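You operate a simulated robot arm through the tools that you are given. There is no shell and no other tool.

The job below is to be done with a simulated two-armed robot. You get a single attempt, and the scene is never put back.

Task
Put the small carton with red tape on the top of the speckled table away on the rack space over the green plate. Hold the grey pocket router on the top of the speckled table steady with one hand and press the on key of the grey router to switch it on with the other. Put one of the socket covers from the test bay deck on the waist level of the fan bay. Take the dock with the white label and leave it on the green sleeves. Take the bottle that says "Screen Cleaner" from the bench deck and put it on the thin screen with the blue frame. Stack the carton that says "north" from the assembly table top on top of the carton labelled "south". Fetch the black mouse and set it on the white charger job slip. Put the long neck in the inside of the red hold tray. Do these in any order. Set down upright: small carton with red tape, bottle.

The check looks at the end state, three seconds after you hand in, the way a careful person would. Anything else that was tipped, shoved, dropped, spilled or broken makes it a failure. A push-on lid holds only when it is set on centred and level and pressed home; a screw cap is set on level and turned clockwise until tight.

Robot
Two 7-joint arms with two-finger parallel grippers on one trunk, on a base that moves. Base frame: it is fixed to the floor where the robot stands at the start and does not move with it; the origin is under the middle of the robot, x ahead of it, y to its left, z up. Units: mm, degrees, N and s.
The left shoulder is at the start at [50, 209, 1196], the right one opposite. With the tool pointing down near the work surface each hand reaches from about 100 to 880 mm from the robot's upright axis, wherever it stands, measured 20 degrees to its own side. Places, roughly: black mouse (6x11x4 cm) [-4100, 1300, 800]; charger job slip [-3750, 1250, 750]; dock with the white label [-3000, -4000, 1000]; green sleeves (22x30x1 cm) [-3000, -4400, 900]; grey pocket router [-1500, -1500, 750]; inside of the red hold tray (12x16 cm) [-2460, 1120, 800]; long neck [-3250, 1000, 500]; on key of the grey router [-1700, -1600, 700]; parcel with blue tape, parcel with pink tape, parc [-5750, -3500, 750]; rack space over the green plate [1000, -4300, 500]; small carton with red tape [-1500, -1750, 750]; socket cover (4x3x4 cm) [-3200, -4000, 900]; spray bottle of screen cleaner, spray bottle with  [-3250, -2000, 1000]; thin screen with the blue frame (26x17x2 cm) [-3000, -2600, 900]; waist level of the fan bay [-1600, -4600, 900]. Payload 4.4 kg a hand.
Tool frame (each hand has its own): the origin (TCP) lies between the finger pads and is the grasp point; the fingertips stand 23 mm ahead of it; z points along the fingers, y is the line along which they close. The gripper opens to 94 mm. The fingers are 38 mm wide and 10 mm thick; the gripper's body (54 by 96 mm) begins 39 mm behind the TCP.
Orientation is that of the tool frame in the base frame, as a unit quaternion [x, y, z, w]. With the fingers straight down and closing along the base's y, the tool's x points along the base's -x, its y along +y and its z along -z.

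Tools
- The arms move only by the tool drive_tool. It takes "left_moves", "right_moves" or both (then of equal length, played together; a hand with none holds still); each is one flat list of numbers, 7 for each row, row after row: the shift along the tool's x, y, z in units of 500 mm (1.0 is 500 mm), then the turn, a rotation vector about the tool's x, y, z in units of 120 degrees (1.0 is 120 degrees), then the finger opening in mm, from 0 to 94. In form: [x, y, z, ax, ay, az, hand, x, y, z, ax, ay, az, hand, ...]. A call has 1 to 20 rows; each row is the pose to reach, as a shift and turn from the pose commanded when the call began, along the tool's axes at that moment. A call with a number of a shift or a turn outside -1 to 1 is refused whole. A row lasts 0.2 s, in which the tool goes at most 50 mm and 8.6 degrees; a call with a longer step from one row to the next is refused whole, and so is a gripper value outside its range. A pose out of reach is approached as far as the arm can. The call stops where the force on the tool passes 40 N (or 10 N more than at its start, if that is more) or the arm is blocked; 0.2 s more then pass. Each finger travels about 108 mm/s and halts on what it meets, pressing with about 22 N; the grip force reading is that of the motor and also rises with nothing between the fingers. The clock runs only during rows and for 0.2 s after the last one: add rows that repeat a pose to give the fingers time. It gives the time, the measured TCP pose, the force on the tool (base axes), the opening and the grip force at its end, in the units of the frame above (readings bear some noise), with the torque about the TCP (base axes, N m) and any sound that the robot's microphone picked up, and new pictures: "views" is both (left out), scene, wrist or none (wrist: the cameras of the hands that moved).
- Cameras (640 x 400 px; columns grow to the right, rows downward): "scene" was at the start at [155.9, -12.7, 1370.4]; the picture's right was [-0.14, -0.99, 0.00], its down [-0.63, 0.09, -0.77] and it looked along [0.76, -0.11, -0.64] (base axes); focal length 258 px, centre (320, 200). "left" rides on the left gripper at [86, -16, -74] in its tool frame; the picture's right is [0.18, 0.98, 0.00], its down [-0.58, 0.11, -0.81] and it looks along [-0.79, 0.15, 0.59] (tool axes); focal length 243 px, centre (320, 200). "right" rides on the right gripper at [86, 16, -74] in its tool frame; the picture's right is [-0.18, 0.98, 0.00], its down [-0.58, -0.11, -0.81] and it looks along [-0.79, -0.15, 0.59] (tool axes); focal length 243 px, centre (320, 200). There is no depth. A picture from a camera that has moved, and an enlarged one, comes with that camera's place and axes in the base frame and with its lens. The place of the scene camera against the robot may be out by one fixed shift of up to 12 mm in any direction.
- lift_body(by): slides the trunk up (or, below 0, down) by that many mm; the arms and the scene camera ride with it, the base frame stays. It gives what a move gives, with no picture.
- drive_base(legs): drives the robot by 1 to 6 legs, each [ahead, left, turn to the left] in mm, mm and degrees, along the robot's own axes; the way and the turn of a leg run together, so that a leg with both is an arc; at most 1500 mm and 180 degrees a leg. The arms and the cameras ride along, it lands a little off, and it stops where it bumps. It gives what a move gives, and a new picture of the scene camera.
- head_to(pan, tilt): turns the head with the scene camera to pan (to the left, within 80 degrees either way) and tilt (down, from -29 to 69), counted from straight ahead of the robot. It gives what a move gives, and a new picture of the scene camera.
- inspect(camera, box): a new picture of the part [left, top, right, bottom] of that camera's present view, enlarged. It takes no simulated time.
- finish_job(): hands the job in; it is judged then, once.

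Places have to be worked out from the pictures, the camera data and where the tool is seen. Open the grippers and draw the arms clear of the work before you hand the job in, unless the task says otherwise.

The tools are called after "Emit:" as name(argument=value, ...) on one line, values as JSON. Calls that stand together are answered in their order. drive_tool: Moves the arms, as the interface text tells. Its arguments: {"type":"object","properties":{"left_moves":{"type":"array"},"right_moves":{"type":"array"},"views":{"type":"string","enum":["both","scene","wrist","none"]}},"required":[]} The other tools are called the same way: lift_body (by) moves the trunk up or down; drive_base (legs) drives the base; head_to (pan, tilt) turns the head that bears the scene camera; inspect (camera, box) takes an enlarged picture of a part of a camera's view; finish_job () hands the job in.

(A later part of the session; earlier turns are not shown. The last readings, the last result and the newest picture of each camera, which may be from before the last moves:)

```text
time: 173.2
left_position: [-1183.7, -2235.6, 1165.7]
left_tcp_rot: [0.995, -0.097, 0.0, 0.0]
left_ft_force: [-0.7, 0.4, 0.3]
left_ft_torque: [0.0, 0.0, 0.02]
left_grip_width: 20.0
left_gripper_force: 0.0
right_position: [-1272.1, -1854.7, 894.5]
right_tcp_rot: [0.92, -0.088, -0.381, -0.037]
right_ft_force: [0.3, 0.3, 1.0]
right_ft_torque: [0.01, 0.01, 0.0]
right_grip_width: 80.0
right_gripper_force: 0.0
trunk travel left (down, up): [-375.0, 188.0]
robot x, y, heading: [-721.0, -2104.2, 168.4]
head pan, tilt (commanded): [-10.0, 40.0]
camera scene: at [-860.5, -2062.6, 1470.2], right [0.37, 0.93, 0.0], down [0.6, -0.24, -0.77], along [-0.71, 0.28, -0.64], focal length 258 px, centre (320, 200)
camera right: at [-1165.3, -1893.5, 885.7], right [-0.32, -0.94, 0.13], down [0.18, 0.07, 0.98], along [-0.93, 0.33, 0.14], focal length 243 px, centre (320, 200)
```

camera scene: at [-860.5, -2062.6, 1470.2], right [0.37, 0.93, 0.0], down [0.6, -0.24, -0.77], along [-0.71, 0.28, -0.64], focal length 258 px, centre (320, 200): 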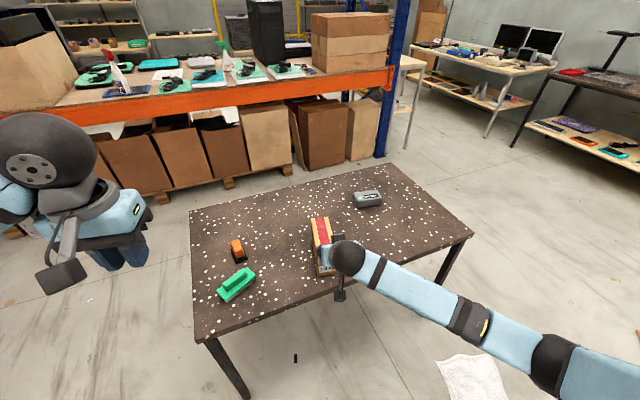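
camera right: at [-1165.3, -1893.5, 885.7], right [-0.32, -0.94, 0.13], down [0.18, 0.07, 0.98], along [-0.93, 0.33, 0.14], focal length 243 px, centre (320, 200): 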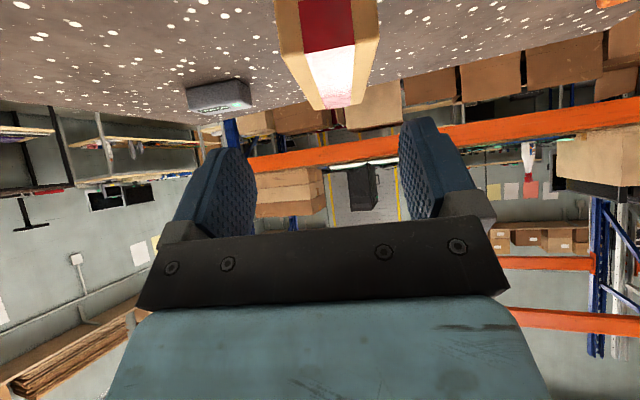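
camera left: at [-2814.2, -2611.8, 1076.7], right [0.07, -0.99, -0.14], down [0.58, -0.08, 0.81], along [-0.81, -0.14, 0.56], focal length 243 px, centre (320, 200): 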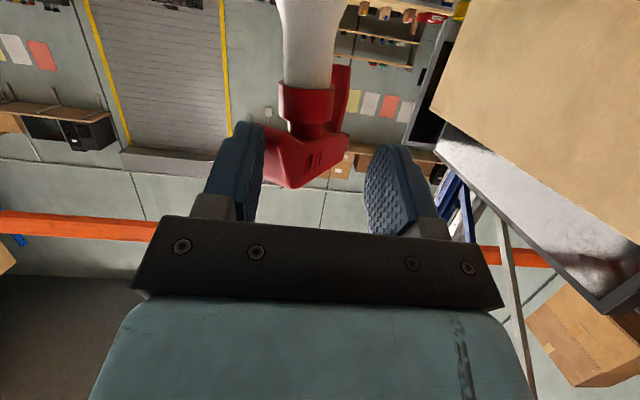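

Emit:
inspect(camera="right", box=[240, 0, 420, 120])

```text
3.33 times, centred on (330, 60) of right
camera zoom: at [-1165.3, -1893.5, 885.7], right [-0.32, -0.94, 0.13], down [0.18, 0.07, 0.98], along [-0.93, 0.33, 0.14], focal length 809 px, centre (287, 667)
```

zoom: 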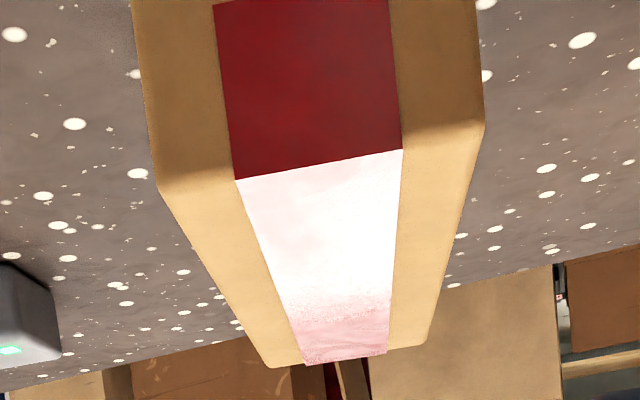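

The wrist view refines the carton: near top edge centre ≈(-1323,-1856), top z≈815, axis heading 167.6°. I advance along the 45° axis to straddle the carton's near upper end.

Emit:
drive_tool(right_moves=[0.0064, 0.0204, 0.05, 0, 0, 0, 80, 0.0064, 0.0204, 0.12, 0, 0, 0, 80, 0.0064, 0.0204, 0.19, 0, 0, 0, 80, 0.0064, 0.0204, 0.24, 0, 0, 0, 80, 0.0064, 0.0204, 0.2526, 0, 0, 0, 80], views="both")

```text
time: 174.4
left_position: [-1183.4, -2236.7, 1166.1]
left_tcp_rot: [0.995, -0.095, 0.0, -0.002]
left_ft_force: [-0.2, 0.5, 0.4]
left_ft_torque: [-0.02, 0.0, 0.01]
left_grip_width: 20.1
left_gripper_force: 0.2
right_position: [-1360.5, -1846.6, 801.1]
right_tcp_rot: [0.92, -0.088, -0.381, -0.038]
right_ft_force: [0.7, -0.5, 0.5]
right_ft_torque: [-0.01, -0.01, -0.01]
right_grip_width: 80.3
right_gripper_force: 0.0
trunk travel left (down, up): [-375.0, 188.0]
robot x, y, heading: [-719.4, -2110.5, 168.6]
head pan, tilt (commanded): [-10.0, 40.0]
camera scene: at [-860.6, -2062.8, 1470.2], right [0.37, 0.93, 0.0], down [0.6, -0.24, -0.77], along [-0.71, 0.28, -0.64], focal length 258 px, centre (320, 200)
camera right: at [-1252.2, -1884.2, 793.0], right [-0.32, -0.94, 0.13], down [0.18, 0.08, 0.98], along [-0.93, 0.33, 0.14], focal length 243 px, centre (320, 200)
```

scene: 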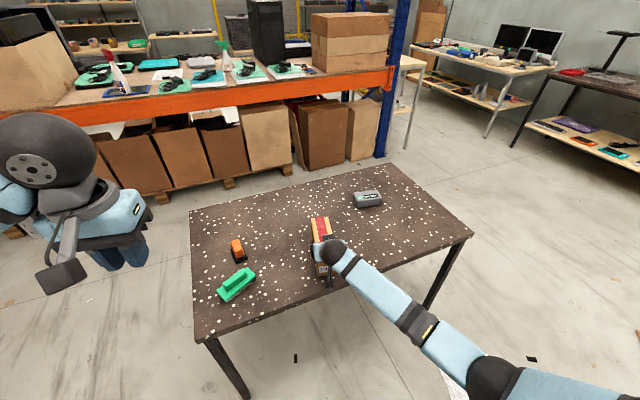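
right: 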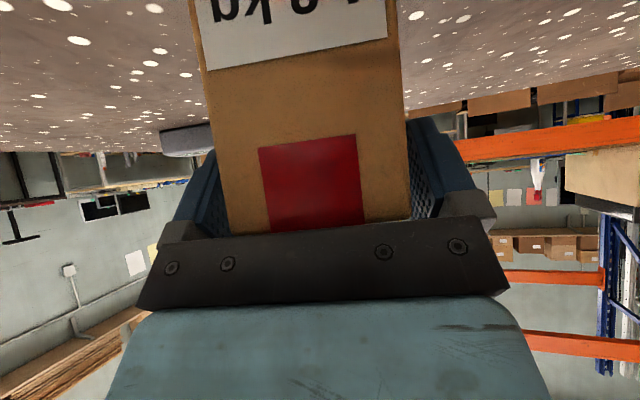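

The carton is centred between the fingers. I close and check the grip.

Emit:
drive_tool(right_moves=[0, 0, 0, 0, 0, 0, 65, 0, 0, 0, 0, 0, 0, 45, 0, 0, 0, 0, 0, 0, 40, 0, 0, 0, 0, 0, 0, 40], views="wrist")

Emit:
drive_tool(right_moves=[-0.007, 0, -0.007, 0, 0, 0, 40, -0.0141, 0, -0.0141, 0, 0, 0, 40, -0.0141, 0, -0.0141, 0, 0, 0, 40, -0.0141, 0, -0.0141, 0, 0, 0, 40], views="both")

```text
time: 175.4
left_position: [-1182.6, -2235.5, 1166.7]
left_tcp_rot: [0.995, -0.097, 0.001, -0.002]
left_ft_force: [-0.2, 0.2, -0.2]
left_ft_torque: [0.0, -0.03, -0.01]
left_grip_width: 20.3
left_gripper_force: 0.1
right_position: [-1360.8, -1846.0, 802.0]
right_tcp_rot: [0.92, -0.089, -0.381, -0.037]
right_ft_force: [-0.6, 2.4, 1.5]
right_ft_torque: [-0.19, -0.1, -0.41]
right_grip_width: 64.3
right_gripper_force: 21.8
trunk travel left (down, up): [-375.0, 188.0]
robot x, y, heading: [-719.3, -2107.1, 168.3]
head pan, tilt (commanded): [-10.0, 40.0]
camera right: at [-1252.2, -1884.0, 793.3], right [-0.32, -0.94, 0.13], down [0.18, 0.08, 0.98], along [-0.93, 0.33, 0.14], focal length 243 px, centre (320, 200)
```

right: 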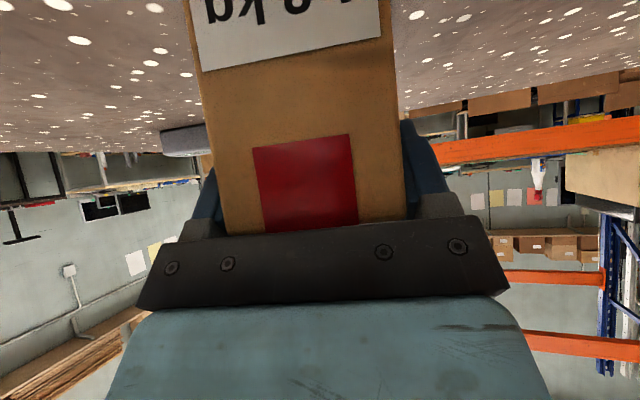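

```text
time: 176.4
left_position: [-1183.5, -2236.0, 1167.0]
left_tcp_rot: [0.995, -0.096, 0.001, -0.003]
left_ft_force: [0.9, 1.0, 0.7]
left_ft_torque: [0.0, 0.03, -0.01]
left_grip_width: 19.9
left_gripper_force: 0.0
right_position: [-1361.8, -1845.5, 810.7]
right_tcp_rot: [0.92, -0.088, -0.381, -0.037]
right_ft_force: [0.1, -0.9, -11.1]
right_ft_torque: [-0.1, -0.57, 0.01]
right_grip_width: 64.2
right_gripper_force: 21.9
trunk travel left (down, up): [-375.0, 188.0]
robot x, y, heading: [-720.0, -2108.4, 168.6]
head pan, tilt (commanded): [-10.0, 40.0]
camera scene: at [-862.2, -2062.3, 1469.9], right [0.37, 0.93, 0.0], down [0.6, -0.24, -0.77], along [-0.71, 0.28, -0.64], focal length 258 px, centre (320, 200)
camera right: at [-1253.1, -1884.1, 803.1], right [-0.32, -0.94, 0.13], down [0.17, 0.08, 0.98], along [-0.93, 0.33, 0.14], focal length 243 px, centre (320, 200)
```

scene: 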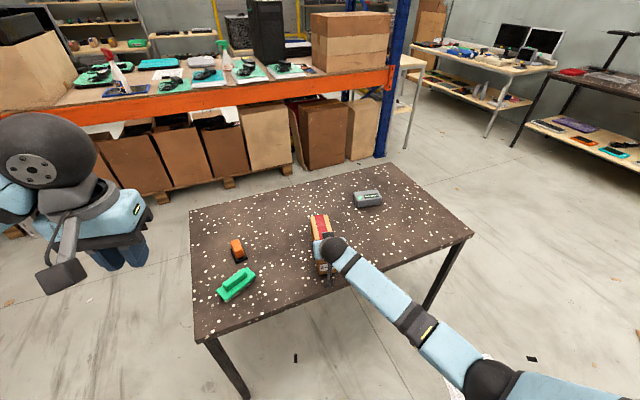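
right: 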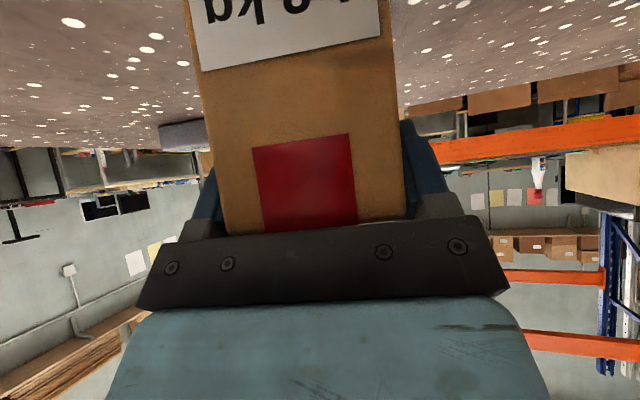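

The hand bears the whole 11 N and the carton has not turned in the grip. I lift further to 110 mm and look again.

Emit:
drive_tool(right_moves=[-0.03, 0, -0.03, 0, 0, 0, 40, -0.07, 0, -0.07, 0, 0, 0, 40, -0.11, 0, -0.11, 0, 0, 0, 40, -0.14, 0, -0.14, 0, 0, 0, 40], views="both")

```text
time: 177.4
left_position: [-1183.9, -2235.5, 1165.1]
left_tcp_rot: [0.995, -0.096, 0.001, -0.002]
left_ft_force: [-0.5, 0.0, -0.5]
left_ft_torque: [-0.02, -0.02, -0.02]
left_grip_width: 19.9
left_gripper_force: 0.0
right_position: [-1361.1, -1846.3, 909.3]
right_tcp_rot: [0.92, -0.088, -0.38, -0.038]
right_ft_force: [0.4, 0.0, -12.0]
right_ft_torque: [-0.13, -0.58, -0.03]
right_grip_width: 63.9
right_gripper_force: 22.3
trunk travel left (down, up): [-375.0, 188.0]
robot x, y, heading: [-723.7, -2109.5, 168.5]
head pan, tilt (commanded): [-10.0, 40.0]
camera scene: at [-862.0, -2062.5, 1470.0], right [0.37, 0.93, 0.0], down [0.6, -0.24, -0.77], along [-0.71, 0.28, -0.64], focal length 258 px, centre (320, 200)
camera right: at [-1253.2, -1884.7, 902.1], right [-0.32, -0.94, 0.13], down [0.17, 0.08, 0.98], along [-0.93, 0.33, 0.14], focal length 243 px, centre (320, 200)
```

scene: 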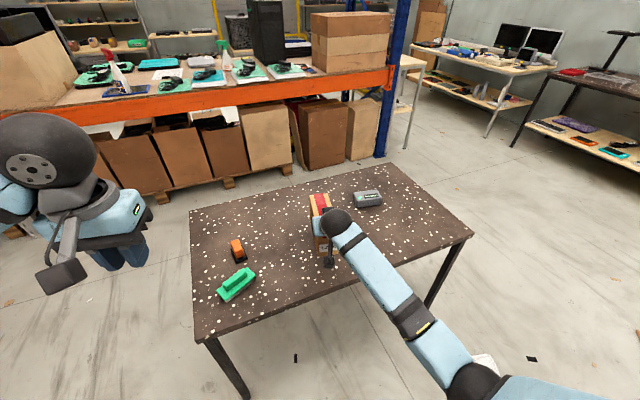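
right: 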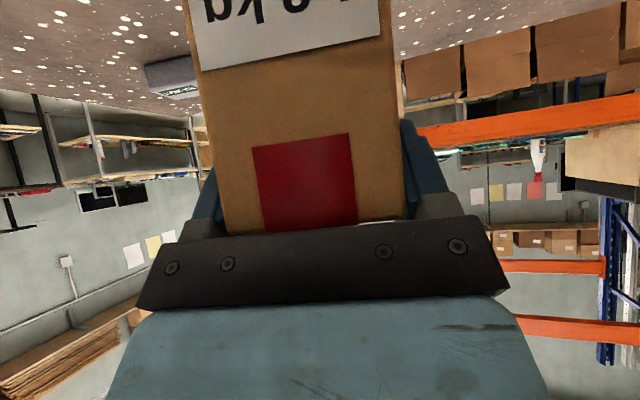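

The grip holds without slipping. I raise the trunk 100 mm, then drive south past the table and turn to face south.

Emit:
lift_body(by=100)

Emit:
drive_base(legs=[[0, 740, 0], [0, 0, 101.5]])

Emit:
head_to(pan=50, tilt=30)

```text
time: 178.7
left_position: [-1183.9, -2235.4, 1266.5]
left_tcp_rot: [0.995, -0.097, 0.001, -0.002]
left_ft_force: [-0.4, 0.5, 0.1]
left_ft_torque: [0.01, 0.01, 0.01]
left_grip_width: 20.1
left_gripper_force: 0.0
right_position: [-1361.5, -1848.0, 1009.5]
right_tcp_rot: [0.92, -0.089, -0.38, -0.038]
right_ft_force: [-0.6, 0.2, -11.6]
right_ft_torque: [-0.08, -0.56, 0.04]
right_grip_width: 64.1
right_gripper_force: 21.7
trunk travel left (down, up): [-475.0, 88.0]
robot x, y, heading: [-721.9, -2108.2, 168.6]
head pan, tilt (commanded): [-10.0, 40.0]
```

```text
time: 190.1
left_position: [-656.9, -3281.2, 1265.2]
left_tcp_rot: [0.704, 0.71, -0.001, -0.002]
left_ft_force: [0.2, 0.2, 0.2]
left_ft_torque: [0.02, 0.0, 0.0]
left_grip_width: 20.1
left_gripper_force: 0.0
right_position: [-1001.2, -3531.7, 1010.0]
right_tcp_rot: [0.65, 0.657, -0.269, 0.271]
right_ft_force: [-0.4, 0.5, -11.5]
right_ft_torque: [0.56, 0.01, 0.04]
right_grip_width: 64.1
right_gripper_force: 21.7
trunk travel left (down, up): [-475.0, 88.0]
robot x, y, heading: [-874.7, -2849.6, -90.0]
head pan, tilt (commanded): [-10.0, 40.0]
camera scene: at [-885.6, -3005.0, 1569.9], right [-0.98, 0.17, 0.0], down [0.11, 0.63, -0.77], along [-0.13, -0.75, -0.64], focal length 258 px, centre (320, 200)
```

scene: 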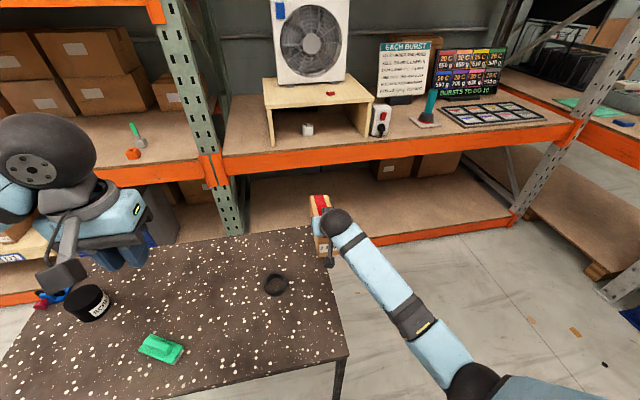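

```text
time: 191.4
left_position: [-656.3, -3280.5, 1266.2]
left_tcp_rot: [0.704, 0.71, -0.001, -0.001]
left_ft_force: [0.0, 0.0, 0.6]
left_ft_torque: [-0.04, 0.0, -0.03]
left_grip_width: 19.9
left_gripper_force: 0.1
right_position: [-1001.9, -3532.5, 1009.7]
right_tcp_rot: [0.65, 0.657, -0.269, 0.271]
right_ft_force: [-0.4, 0.0, -12.2]
right_ft_torque: [0.55, 0.0, -0.01]
right_grip_width: 64.1
right_gripper_force: 21.6
trunk travel left (down, up): [-475.0, 88.0]
robot x, y, heading: [-872.2, -2851.2, -90.1]
head pan, tilt (commanded): [50.0, 30.0]
camera scene: at [-801.6, -2979.4, 1585.3], right [-0.64, -0.77, 0.0], down [-0.38, 0.32, -0.87], along [0.66, -0.56, -0.5], focal length 258 px, centre (320, 200)
```

scene: 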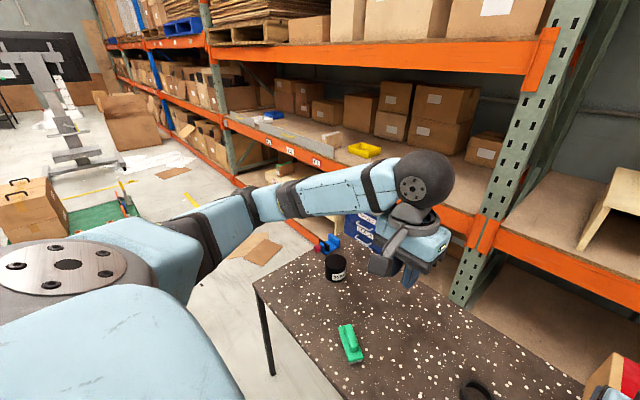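

The carton rides well. I slide east (left) along y≈-2850 to get in front of the D2 space.

Emit:
drive_base(legs=[[0, 1480, 0], [0, 465, 0]])

Emit:
head_to(pan=-5, tilt=35)

```text
time: 209.0
left_position: [1332.2, -3231.1, 1265.8]
left_tcp_rot: [0.694, 0.72, 0.0, -0.002]
left_ft_force: [0.2, 0.8, 0.3]
left_ft_torque: [-0.03, 0.02, 0.0]
left_grip_width: 19.8
left_gripper_force: 0.1
right_position: [992.4, -3491.3, 1010.7]
right_tcp_rot: [0.641, 0.666, -0.265, 0.275]
right_ft_force: [0.1, 0.0, -12.5]
right_ft_torque: [0.51, 0.02, 0.02]
right_grip_width: 64.1
right_gripper_force: 21.4
trunk travel left (down, up): [-475.0, 88.0]
robot x, y, heading: [1101.9, -2805.7, -88.3]
head pan, tilt (commanded): [50.0, 30.0]
camera scene: at [1178.0, -2933.3, 1585.3], right [-0.62, -0.78, 0.0], down [-0.39, 0.31, -0.87], along [0.68, -0.54, -0.5], focal length 258 px, centre (320, 200)
```

scene: 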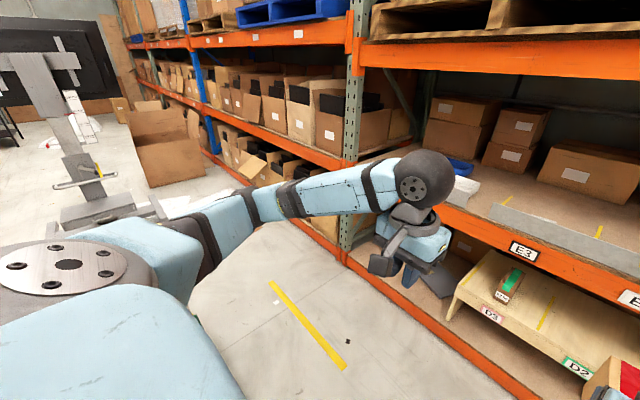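

```text
time: 210.2
left_position: [1332.4, -3230.8, 1266.6]
left_tcp_rot: [0.695, 0.719, -0.001, -0.002]
left_ft_force: [0.5, 0.3, 0.3]
left_ft_torque: [0.0, 0.03, 0.0]
left_grip_width: 19.9
left_gripper_force: 0.2
right_position: [992.3, -3490.8, 1009.0]
right_tcp_rot: [0.641, 0.665, -0.266, 0.275]
right_ft_force: [-0.1, 0.4, -11.9]
right_ft_torque: [0.51, 0.04, -0.05]
right_grip_width: 64.0
right_gripper_force: 22.1
trunk travel left (down, up): [-475.0, 88.0]
robot x, y, heading: [1104.1, -2810.1, -88.6]
head pan, tilt (commanded): [-5.0, 35.0]
camera scene: at [1102.1, -2965.0, 1577.5], right [-1.0, 0.06, 0.0], down [0.03, 0.57, -0.82], along [-0.05, -0.82, -0.57], focal length 258 px, centre (320, 200)
```

scene: 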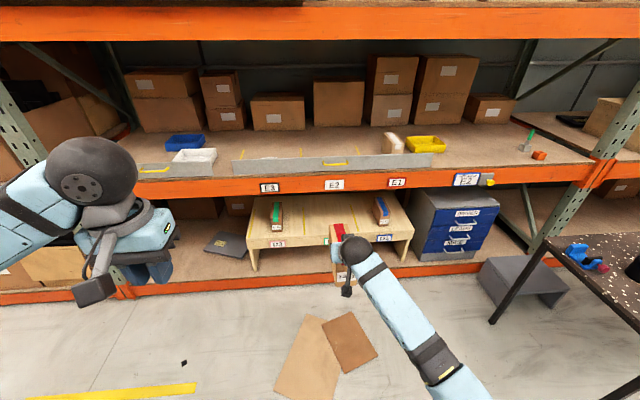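

Emit:
inspect(camera="scene", box=[230, 160, 430, 290])

```text
3.08 times, centred on (330, 225) of scene
camera zoom: at [1102.1, -2965.0, 1577.5], right [-1.0, 0.06, 0.0], down [0.03, 0.57, -0.82], along [-0.05, -0.82, -0.57], focal length 794 px, centre (289, 123)
```

zoom: 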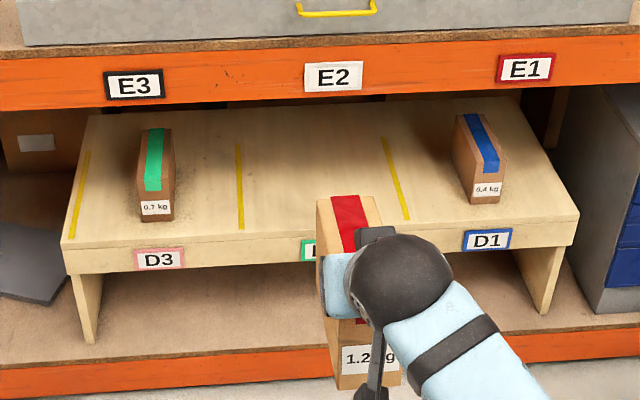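

Emit:
inspect(camera="scene", box=[240, 290, 420, 400])

Emit:
head_to(pan=-5, tilt=65)

```text
3.56 times, centred on (330, 345) of scene
camera zoom: at [1102.1, -2965.0, 1577.5], right [-1.0, 0.06, 0.0], down [0.03, 0.57, -0.82], along [-0.05, -0.82, -0.57], focal length 917 px, centre (284, -316)
```

zoom: 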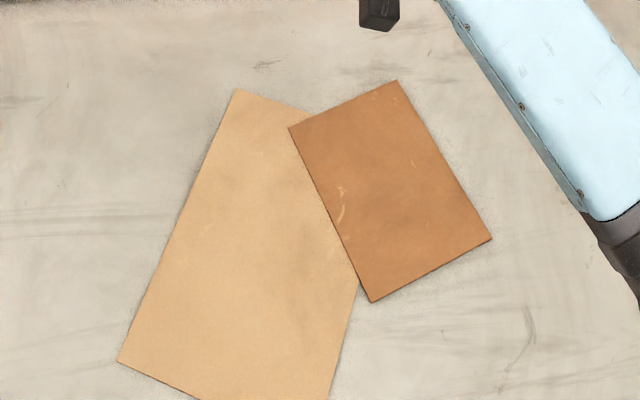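

```text
time: 211.2
left_position: [1331.4, -3230.8, 1264.4]
left_tcp_rot: [0.695, 0.719, 0.0, -0.002]
left_ft_force: [0.0, -0.8, 0.6]
left_ft_torque: [0.01, 0.0, -0.02]
left_grip_width: 20.1
left_gripper_force: 0.0
right_position: [991.9, -3492.2, 1010.1]
right_tcp_rot: [0.641, 0.665, -0.266, 0.275]
right_ft_force: [1.2, -0.3, -12.1]
right_ft_torque: [0.52, 0.01, -0.03]
right_grip_width: 63.9
right_gripper_force: 22.1
trunk travel left (down, up): [-475.0, 88.0]
robot x, y, heading: [1101.8, -2809.8, -88.7]
head pan, tilt (commanded): [-5.0, 65.0]
camera scene: at [1103.6, -2937.7, 1537.7], right [-1.0, 0.06, 0.0], down [0.05, 0.9, -0.42], along [-0.03, -0.42, -0.91], focal length 258 px, centre (320, 200)
```

scene: 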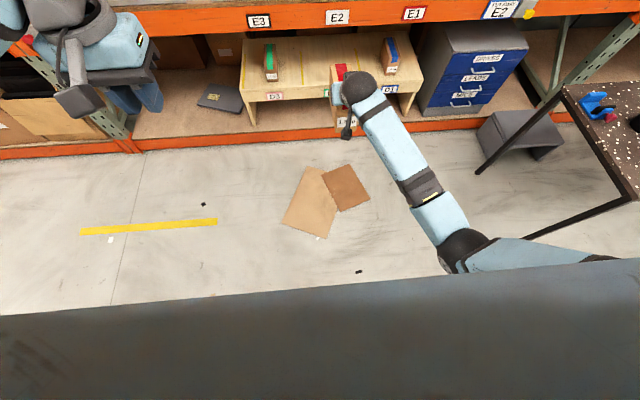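

The other cartons stand on D1 and D3 with their narrow ends forward; D2 spans x≈781..1115 (centre ≈948), bench top z≈500, front edge y≈-4122, beam bottom z≈810. I extend the hand 100 mm forward and approach, then lower the trunk before entering.

Emit:
drive_tool(right_moves=[-0.047, 0, 0.047, 0, 0, 0, 40, -0.094, 0, 0.094, 0, 0, 0, 40, -0.141, 0, 0.141, 0, 0, 0, 40], views="none")

Emit:
drive_base(legs=[[350, -37, -1.3]])

Emit:
lift_body(by=-380)

Emit:
head_to(pan=-5, tilt=30)

```text
time: 212.0
left_position: [1332.2, -3232.7, 1265.5]
left_tcp_rot: [0.694, 0.719, 0.0, -0.002]
left_ft_force: [-0.9, -0.8, 0.3]
left_ft_torque: [-0.01, 0.01, 0.01]
left_grip_width: 19.9
left_gripper_force: 0.0
right_position: [996.8, -3592.2, 1006.8]
right_tcp_rot: [0.642, 0.665, -0.265, 0.274]
right_ft_force: [-0.4, 0.7, -13.4]
right_ft_torque: [0.5, 0.0, 0.0]
right_grip_width: 64.1
right_gripper_force: 21.4
trunk travel left (down, up): [-475.0, 88.0]
robot x, y, heading: [1102.1, -2804.1, -88.5]
head pan, tilt (commanded): [-5.0, 65.0]
```

```text
time: 214.3
left_position: [1286.9, -3587.3, 1265.2]
left_tcp_rot: [0.704, 0.71, -0.002, -0.003]
left_ft_force: [-0.4, 1.3, -0.4]
left_ft_torque: [-0.02, 0.02, -0.01]
left_grip_width: 19.8
left_gripper_force: 0.1
right_position: [942.1, -3939.3, 1008.6]
right_tcp_rot: [0.65, 0.657, -0.269, 0.271]
right_ft_force: [-0.5, -0.3, -10.8]
right_ft_torque: [0.5, 0.01, 0.04]
right_grip_width: 63.9
right_gripper_force: 22.2
trunk travel left (down, up): [-475.0, 88.0]
robot x, y, heading: [1069.5, -3156.2, -90.0]
head pan, tilt (commanded): [-5.0, 65.0]
camera scene: at [1067.4, -3287.5, 1537.7], right [-1.0, 0.09, 0.0], down [0.08, 0.9, -0.42], along [-0.04, -0.42, -0.91], focal length 258 px, centre (320, 200)
```

scene: 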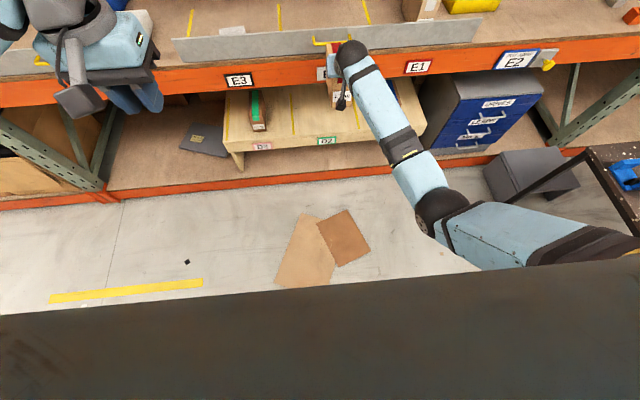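

```text
time: 217.9
left_position: [1288.0, -3586.4, 886.4]
left_tcp_rot: [0.704, 0.71, 0.0, -0.003]
left_ft_force: [-0.5, 0.4, -0.6]
left_ft_torque: [0.01, -0.01, -0.03]
left_grip_width: 20.0
left_gripper_force: 0.0
right_position: [944.0, -3938.7, 628.4]
right_tcp_rot: [0.65, 0.656, -0.27, 0.271]
right_ft_force: [-0.2, 0.1, -12.1]
right_ft_torque: [0.47, 0.01, -0.01]
right_grip_width: 63.9
right_gripper_force: 22.2
trunk travel left (down, up): [-95.0, 468.0]
robot x, y, heading: [1069.0, -3158.5, -89.8]
head pan, tilt (commanded): [-5.0, 65.0]
```

```text
time: 218.9
left_position: [1287.6, -3586.0, 884.9]
left_tcp_rot: [0.704, 0.71, -0.001, -0.001]
left_ft_force: [0.0, 0.3, 0.5]
left_ft_torque: [-0.01, 0.0, -0.01]
left_grip_width: 19.9
left_gripper_force: 0.0
right_position: [943.2, -3938.7, 627.5]
right_tcp_rot: [0.651, 0.657, -0.269, 0.27]
right_ft_force: [-0.2, 0.2, -12.8]
right_ft_torque: [0.48, -0.01, 0.01]
right_grip_width: 64.1
right_gripper_force: 22.4
trunk travel left (down, up): [-95.0, 468.0]
robot x, y, heading: [1069.8, -3160.4, -89.8]
head pan, tilt (commanded): [-5.0, 30.0]
camera scene: at [1065.5, -3317.3, 1205.3], right [-1.0, 0.09, 0.0], down [0.04, 0.5, -0.86], along [-0.07, -0.86, -0.5], focal length 258 px, centre (320, 200)
```

scene: 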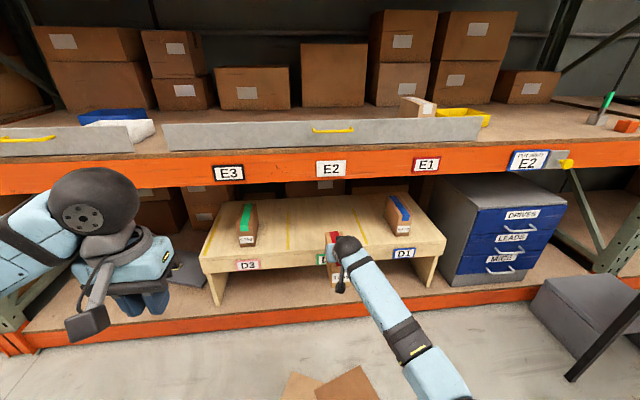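

Emit:
inspect(camera="scene", box=[190, 150, 460, 320])

Emit:
inspect(camera="right", box=[0, 0, 640, 400])

```text
2.35 times, centred on (325, 235) of scene
camera zoom: at [1065.5, -3317.3, 1205.3], right [-1.0, 0.09, 0.0], down [0.04, 0.5, -0.86], along [-0.07, -0.86, -0.5], focal length 607 px, centre (308, 118)
```

zoom: 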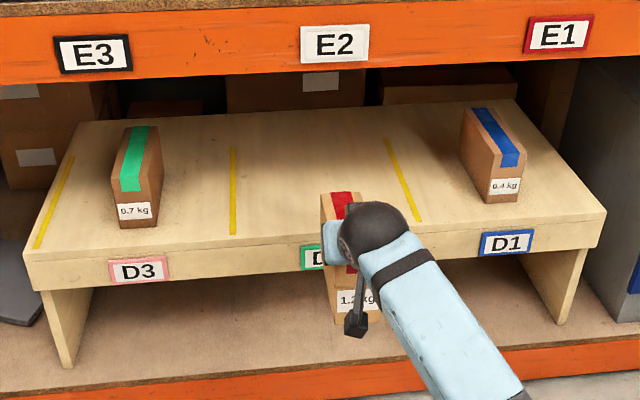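

```text
1.00 times, centred on (320, 200) of right (not enlarged: the box is as wide or as high as the picture)
camera zoom: at [958.2, -3825.0, 620.7], right [0.98, -0.12, 0.13], down [-0.11, 0.16, 0.98], along [-0.14, -0.98, 0.14], focal length 243 px, centre (320, 200)
```

zoom: 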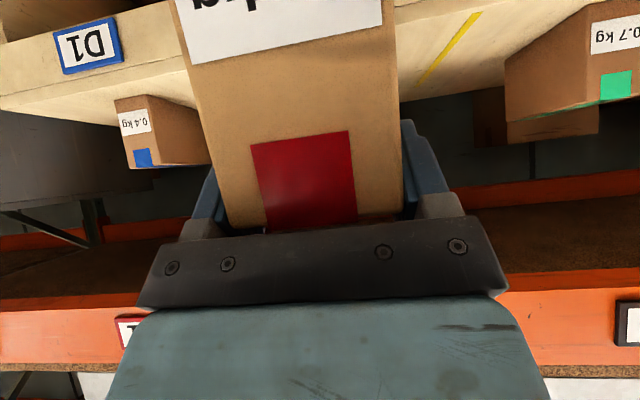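

The bench top is ≈480 high with its front at y≈-4125; the carton bottom rides at ≈531. I drive forward 200 mm, then check.

Emit:
drive_base(legs=[[200, 0, -0.2]])

Emit:
inspect(camera="scene", box=[190, 130, 460, 320])

Emit:
inspect(camera="right", box=[0, 0, 640, 400])

```text
time: 220.5
left_position: [1288.6, -3781.3, 885.8]
left_tcp_rot: [0.703, 0.711, -0.001, -0.002]
left_ft_force: [0.4, 0.1, 0.1]
left_ft_torque: [-0.01, -0.02, 0.0]
left_grip_width: 20.0
left_gripper_force: 0.1
right_position: [946.3, -4133.2, 628.3]
right_tcp_rot: [0.65, 0.657, -0.268, 0.271]
right_ft_force: [-0.5, 0.2, -11.7]
right_ft_torque: [0.5, -0.03, -0.04]
right_grip_width: 63.9
right_gripper_force: 22.1
trunk travel left (down, up): [-95.0, 468.0]
robot x, y, heading: [1070.9, -3355.7, -90.0]
head pan, tilt (commanded): [-5.0, 30.0]
camera scene: at [1066.3, -3512.3, 1205.1], right [-1.0, 0.08, 0.0], down [0.04, 0.5, -0.86], along [-0.07, -0.86, -0.5], focal length 258 px, centre (320, 200)
```

scene: 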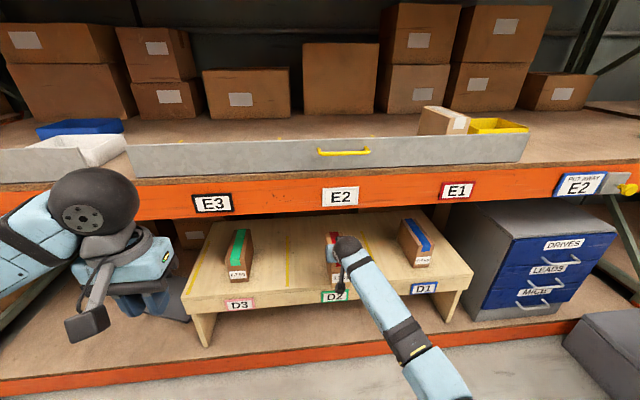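

```text
2.11 times, centred on (325, 225) of scene
camera zoom: at [1066.3, -3512.3, 1205.1], right [-1.0, 0.08, 0.0], down [0.04, 0.5, -0.86], along [-0.07, -0.86, -0.5], focal length 543 px, centre (310, 147)
```

zoom: 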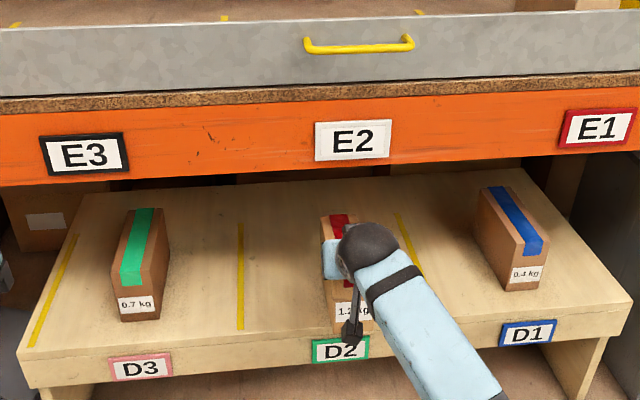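

```text
1.00 times, centred on (320, 200) of right (not enlarged: the box is as wide or as high as the picture)
camera zoom: at [959.8, -4019.9, 620.4], right [0.98, -0.12, 0.13], down [-0.11, 0.15, 0.98], along [-0.14, -0.98, 0.14], focal length 243 px, centre (320, 200)
```

zoom: 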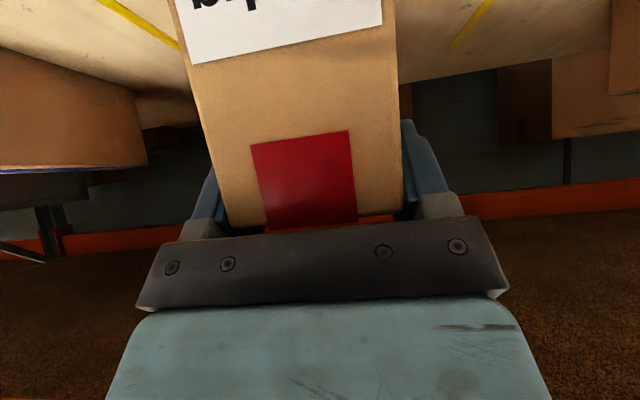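

The carton hovers over D2 with good margins. I drive the last 72 mm forward and lower with the arm.

Emit:
drive_base(legs=[[72, 0, 0]])

Emit:
drive_tool(right_moves=[0.014, 0, 0.014, 0, 0, 0, 40, 0.028, 0, 0.028, 0, 0, 0, 40, 0.038, 0, 0.038, 0, 0, 0, 40, 0.038, 0, 0.038, 0, 0, 0, 40], views="scene")

```text
time: 221.6
left_position: [1288.4, -3854.9, 885.0]
left_tcp_rot: [0.704, 0.71, 0.0, -0.002]
left_ft_force: [0.2, -0.5, -0.1]
left_ft_torque: [0.01, -0.01, 0.01]
left_grip_width: 20.2
left_gripper_force: 0.0
right_position: [943.2, -4207.4, 628.8]
right_tcp_rot: [0.651, 0.657, -0.268, 0.27]
right_ft_force: [-0.9, 0.1, -12.0]
right_ft_torque: [0.52, 0.02, 0.02]
right_grip_width: 63.9
right_gripper_force: 21.6
trunk travel left (down, up): [-95.0, 468.0]
robot x, y, heading: [1072.5, -3424.0, -90.0]
head pan, tilt (commanded): [-5.0, 30.0]
camera scene: at [1065.9, -3585.7, 1204.9], right [-1.0, 0.09, 0.0], down [0.04, 0.5, -0.86], along [-0.07, -0.86, -0.5], focal length 258 px, centre (320, 200)
```

scene: 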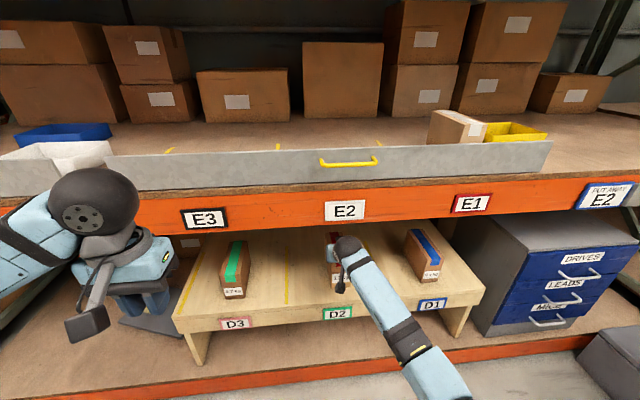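

```text
time: 222.6
left_position: [1286.7, -3856.8, 885.6]
left_tcp_rot: [0.704, 0.71, 0.002, -0.002]
left_ft_force: [0.3, -0.8, -0.4]
left_ft_torque: [-0.02, 0.02, -0.03]
left_grip_width: 20.0
left_gripper_force: 0.0
right_position: [939.7, -4213.7, 608.1]
right_tcp_rot: [0.65, 0.655, -0.274, 0.272]
right_ft_force: [-0.1, -0.6, -11.5]
right_ft_torque: [0.5, 0.01, -0.02]
right_grip_width: 63.9
right_gripper_force: 22.2
trunk travel left (down, up): [-95.0, 468.0]
robot x, y, heading: [1071.5, -3427.7, -89.8]
head pan, tilt (commanded): [-5.0, 30.0]
camera scene: at [1064.0, -3588.7, 1205.3], right [-1.0, 0.09, 0.0], down [0.04, 0.5, -0.86], along [-0.07, -0.86, -0.51], focal length 258 px, centre (320, 200)
```

scene: 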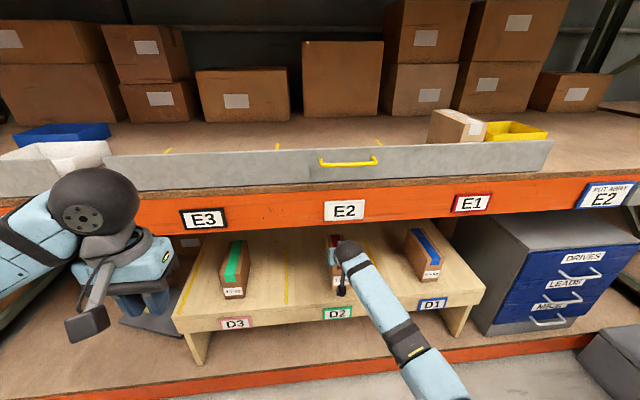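

Still fully loaded at TCP z=608. I lower by trunk in small steps toward contact expected near z≈577.

Emit:
lift_body(by=-20)

Emit:
lift_body(by=-6)

```text
time: 223.2
left_position: [1291.9, -3852.3, 869.4]
left_tcp_rot: [0.704, 0.71, -0.004, -0.004]
left_ft_force: [0.0, 0.4, 0.0]
left_ft_torque: [-0.01, 0.0, 0.01]
left_grip_width: 20.3
left_gripper_force: 0.0
right_position: [946.4, -4219.2, 613.4]
right_tcp_rot: [0.645, 0.653, -0.283, 0.279]
right_ft_force: [0.8, 0.5, -11.4]
right_ft_torque: [0.52, -0.03, 0.02]
right_grip_width: 64.0
right_gripper_force: 22.1
trunk travel left (down, up): [-75.0, 488.0]
robot x, y, heading: [1069.7, -3428.0, -89.9]
head pan, tilt (commanded): [-5.0, 30.0]
```

```text
time: 223.8
left_position: [1293.0, -3853.2, 863.1]
left_tcp_rot: [0.704, 0.71, -0.005, -0.006]
left_ft_force: [-0.1, 0.2, 0.0]
left_ft_torque: [0.01, 0.02, 0.0]
left_grip_width: 19.7
left_gripper_force: 0.0
right_position: [947.3, -4220.8, 611.7]
right_tcp_rot: [0.643, 0.653, -0.284, 0.281]
right_ft_force: [0.5, 0.4, -12.4]
right_ft_torque: [0.53, 0.0, 0.03]
right_grip_width: 64.3
right_gripper_force: 22.6
trunk travel left (down, up): [-69.0, 494.0]
robot x, y, heading: [1068.4, -3423.3, -90.3]
head pan, tilt (commanded): [-5.0, 30.0]
```

The trunk went down but the hand did not follow and the robot is tilting slightly: some part of the arm or body is resting on something. I stop and look.

Emit:
head_to(pan=-40, tilt=60)

Emit:
head_to(pan=-5, tilt=68)

```text
time: 224.8
left_position: [1294.1, -3853.5, 861.7]
left_tcp_rot: [0.705, 0.71, -0.005, -0.005]
left_ft_force: [-1.1, 0.2, 0.4]
left_ft_torque: [0.02, 0.01, -0.02]
left_grip_width: 20.3
left_gripper_force: 0.1
right_position: [949.5, -4221.3, 609.6]
right_tcp_rot: [0.644, 0.653, -0.284, 0.28]
right_ft_force: [0.7, -0.2, -11.8]
right_ft_torque: [0.54, -0.01, 0.02]
right_grip_width: 63.8
right_gripper_force: 22.7
trunk travel left (down, up): [-69.0, 494.0]
robot x, y, heading: [1073.1, -3427.7, -89.7]
head pan, tilt (commanded): [-40.0, 60.0]
camera scene: at [1040.2, -3546.3, 1141.9], right [-0.77, 0.64, 0.01], down [0.55, 0.67, -0.51], along [-0.33, -0.38, -0.86], focal length 258 px, centre (320, 200)
```

scene: 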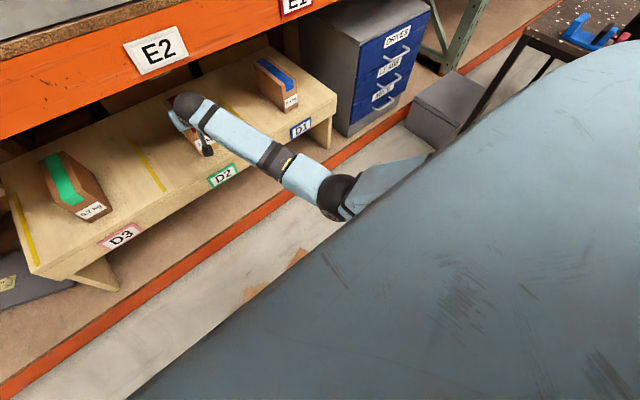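

```text
time: 225.8
left_position: [1294.2, -3854.2, 860.3]
left_tcp_rot: [0.704, 0.71, -0.004, -0.006]
left_ft_force: [-0.5, 1.4, -0.2]
left_ft_torque: [-0.01, -0.01, -0.02]
left_grip_width: 19.8
left_gripper_force: 0.1
right_position: [948.5, -4221.2, 609.6]
right_tcp_rot: [0.644, 0.653, -0.285, 0.279]
right_ft_force: [0.2, 0.7, -11.0]
right_ft_torque: [0.49, -0.01, 0.03]
right_grip_width: 63.9
right_gripper_force: 21.9
trunk travel left (down, up): [-69.0, 494.0]
robot x, y, heading: [1071.2, -3425.4, -90.0]
head pan, tilt (commanded): [-5.0, 68.0]
camera scene: at [1078.2, -3552.8, 1132.1], right [-1.0, 0.09, 0.01], down [0.08, 0.93, -0.37], along [-0.04, -0.37, -0.93], focal length 258 px, centre (320, 200)
```

scene: 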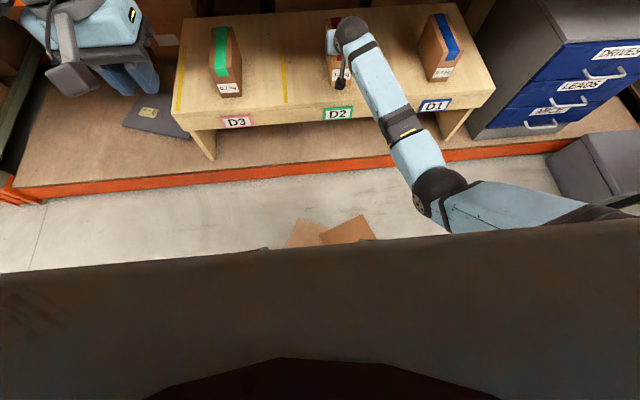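

Emit:
head_to(pan=-75, tilt=45)

Emit:
head_to(pan=70, tilt=45)

```text
time: 227.2
left_position: [1293.5, -3855.5, 857.9]
left_tcp_rot: [0.704, 0.71, -0.003, -0.007]
left_ft_force: [0.2, 0.3, -0.1]
left_ft_torque: [-0.02, 0.01, 0.04]
left_grip_width: 20.2
left_gripper_force: 0.0
right_position: [949.2, -4223.6, 606.4]
right_tcp_rot: [0.645, 0.653, -0.284, 0.278]
right_ft_force: [1.4, 0.3, -11.0]
right_ft_torque: [0.51, 0.0, -0.03]
right_grip_width: 64.0
right_gripper_force: 21.2
trunk travel left (down, up): [-69.0, 494.0]
robot x, y, heading: [1069.2, -3427.7, -89.9]
head pan, tilt (commanded): [-75.0, 45.0]
camera scene: at [1004.9, -3518.7, 1160.3], right [-0.26, 0.97, 0.01], down [0.67, 0.19, -0.71], along [-0.69, -0.18, -0.7], focal length 258 px, centre (320, 200)
```

scene: 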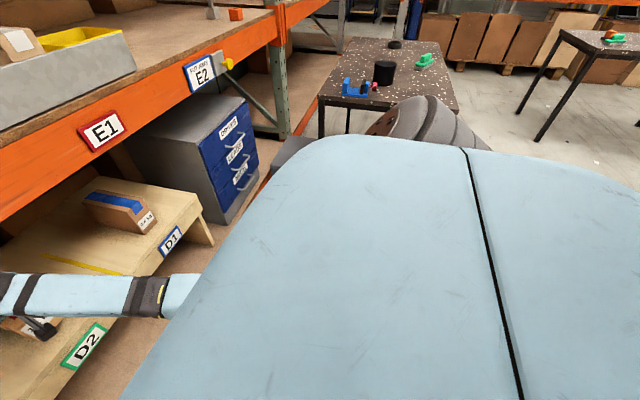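

```text
time: 229.5
left_position: [1296.1, -3857.3, 856.7]
left_tcp_rot: [0.704, 0.71, -0.002, -0.007]
left_ft_force: [0.0, -0.3, 0.2]
left_ft_torque: [0.0, 0.0, 0.03]
left_grip_width: 19.9
left_gripper_force: 0.0
right_position: [948.6, -4222.6, 602.4]
right_tcp_rot: [0.644, 0.654, -0.282, 0.278]
right_ft_force: [0.2, 0.6, -10.5]
right_ft_torque: [0.51, 0.01, -0.03]
right_grip_width: 63.8
right_gripper_force: 22.2
trunk travel left (down, up): [-69.0, 494.0]
robot x, y, heading: [1070.5, -3426.7, -89.9]
head pan, tilt (commanded): [70.0, 45.0]
camera scene: at [1159.2, -3526.9, 1157.4], right [-0.34, -0.94, 0.0], down [-0.67, 0.25, -0.7], along [0.66, -0.24, -0.72], focal length 258 px, centre (320, 200)
```

scene: 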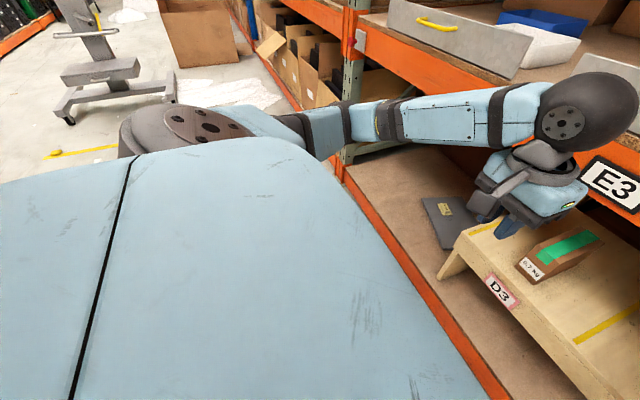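

Nothing visible touches, but the hand is being pushed up, likely the elbow meets the robot's own body with the trunk this low. I back out 160 mm and raise the trunk, to reach down with the arm instead.

Emit:
lift_body(by=20)

Emit:
drive_base(legs=[[-200, 0, 0]])

Emit:
lift_body(by=160)

Emit:
head_to(pan=-5, tilt=40)

```text
time: 230.2
left_position: [1289.1, -3862.1, 871.6]
left_tcp_rot: [0.704, 0.71, 0.005, -0.007]
left_ft_force: [0.3, 0.0, 0.4]
left_ft_torque: [0.03, 0.0, 0.03]
left_grip_width: 20.0
left_gripper_force: 0.0
right_position: [943.5, -4218.4, 598.8]
right_tcp_rot: [0.649, 0.657, -0.272, 0.272]
right_ft_force: [-0.1, -1.0, -9.7]
right_ft_torque: [0.03, -0.15, -0.01]
right_grip_width: 63.8
right_gripper_force: 21.7
trunk travel left (down, up): [-89.0, 474.0]
robot x, y, heading: [1068.3, -3424.4, -89.8]
head pan, tilt (commanded): [70.0, 45.0]
```

```text
time: 231.7
left_position: [1287.1, -3668.5, 875.5]
left_tcp_rot: [0.703, 0.711, 0.004, -0.006]
left_ft_force: [0.0, -0.7, 0.3]
left_ft_torque: [0.02, 0.0, 0.01]
left_grip_width: 20.1
left_gripper_force: 0.1
right_position: [945.5, -4024.8, 600.4]
right_tcp_rot: [0.649, 0.656, -0.271, 0.274]
right_ft_force: [-0.5, 0.0, -11.8]
right_ft_torque: [0.5, 0.0, 0.02]
right_grip_width: 64.1
right_gripper_force: 22.0
trunk travel left (down, up): [-89.0, 474.0]
robot x, y, heading: [1070.9, -3236.4, -90.0]
head pan, tilt (commanded): [70.0, 45.0]
camera scene: at [1148.6, -3340.6, 1176.0], right [-0.34, -0.94, -0.01], down [-0.66, 0.25, -0.7], along [0.67, -0.23, -0.71], focal length 258 px, centre (320, 200)
```

scene: 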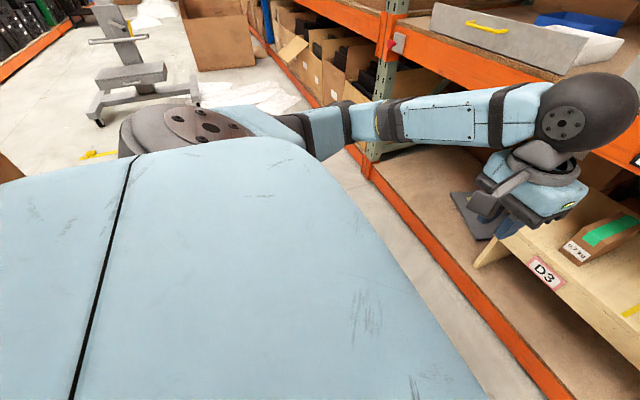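

```text
time: 233.6
left_position: [1288.6, -3662.0, 1039.4]
left_tcp_rot: [0.703, 0.711, -0.002, -0.002]
left_ft_force: [0.6, -0.1, 0.0]
left_ft_torque: [0.02, 0.0, -0.01]
left_grip_width: 20.0
left_gripper_force: 0.1
right_position: [943.4, -4021.6, 768.2]
right_tcp_rot: [0.648, 0.655, -0.275, 0.276]
right_ft_force: [-0.3, -0.1, -11.2]
right_ft_torque: [0.51, -0.02, 0.05]
right_grip_width: 63.8
right_gripper_force: 22.5
trunk travel left (down, up): [-249.0, 314.0]
robot x, y, heading: [1071.3, -3232.1, -89.8]
head pan, tilt (commanded): [70.0, 45.0]
```

```text
time: 235.0
left_position: [1289.0, -3663.3, 1040.2]
left_tcp_rot: [0.704, 0.71, -0.001, -0.002]
left_ft_force: [0.0, -0.1, 0.5]
left_ft_torque: [-0.02, -0.03, 0.02]
left_grip_width: 20.3
left_gripper_force: 0.0
right_position: [944.5, -4021.4, 770.2]
right_tcp_rot: [0.648, 0.655, -0.275, 0.276]
right_ft_force: [0.0, 0.1, -12.4]
right_ft_torque: [0.54, -0.02, 0.01]
right_grip_width: 63.9
right_gripper_force: 21.6
trunk travel left (down, up): [-249.0, 314.0]
robot x, y, heading: [1069.7, -3230.3, -89.7]
head pan, tilt (commanded): [-5.0, 40.0]
camera scene: at [1065.8, -3387.3, 1343.9], right [-1.0, 0.08, 0.0], down [0.05, 0.64, -0.77], along [-0.06, -0.76, -0.64], focal length 258 px, centre (320, 200)
```

scene: 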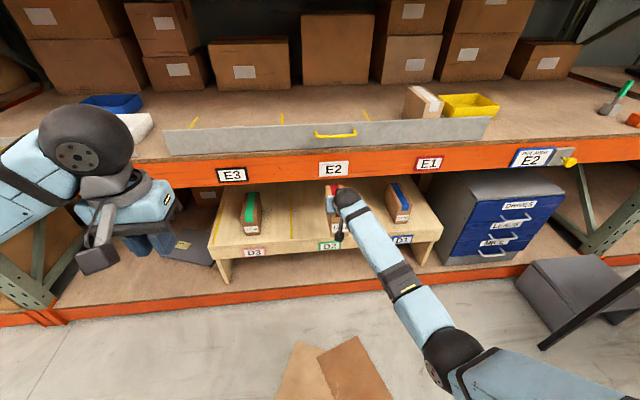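

Free again, everything back to normal. With the trunk higher, I now lower the hand 150 mm with the arm and check that it follows exactly.

Emit:
drive_tool(right_moves=[0.05, 0, 0.05, 0, 0, 0, 40, 0.1, 0, 0.1, 0, 0, 0, 40, 0.15, 0, 0.15, 0, 0, 0, 40, 0.2, 0, 0.2, 0, 0, 0, 40], views="both")

```text
time: 236.0
left_position: [1288.0, -3661.9, 1039.5]
left_tcp_rot: [0.703, 0.711, 0.0, -0.002]
left_ft_force: [0.1, -0.3, -0.3]
left_ft_torque: [0.02, 0.05, 0.02]
left_grip_width: 20.0
left_gripper_force: 0.0
right_position: [945.0, -4024.8, 628.3]
right_tcp_rot: [0.648, 0.654, -0.277, 0.276]
right_ft_force: [-0.7, -1.0, -11.1]
right_ft_torque: [0.49, 0.03, 0.0]
right_grip_width: 64.0
right_gripper_force: 22.4
trunk travel left (down, up): [-249.0, 314.0]
robot x, y, heading: [1066.5, -3231.5, -89.7]
head pan, tilt (commanded): [-5.0, 40.0]
camera scene: at [1065.7, -3387.9, 1343.8], right [-1.0, 0.08, 0.0], down [0.05, 0.64, -0.76], along [-0.06, -0.76, -0.64], focal length 258 px, centre (320, 200)
camera right: at [959.8, -3911.1, 617.3], right [0.98, -0.12, 0.13], down [-0.11, 0.17, 0.98], along [-0.14, -0.98, 0.16], focal length 243 px, centre (320, 200)
```

scene: 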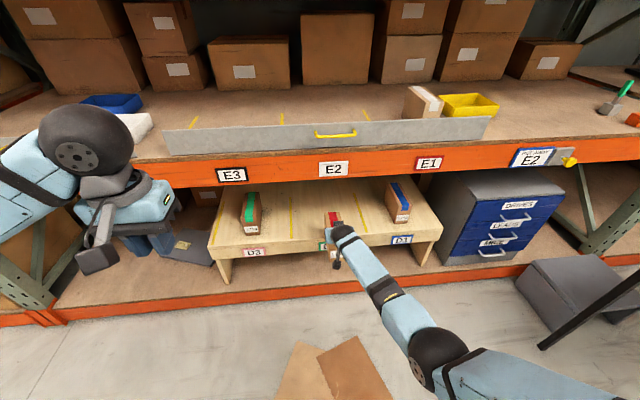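
right: 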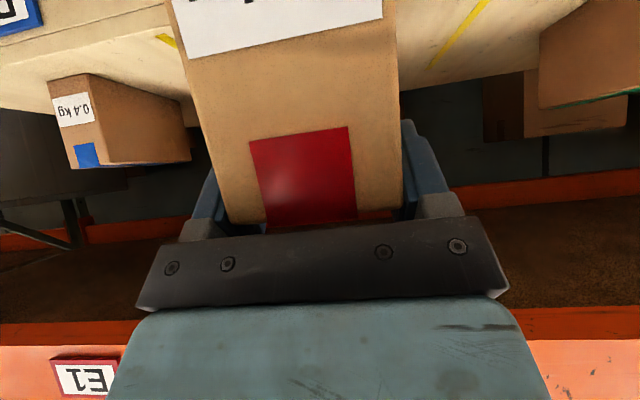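

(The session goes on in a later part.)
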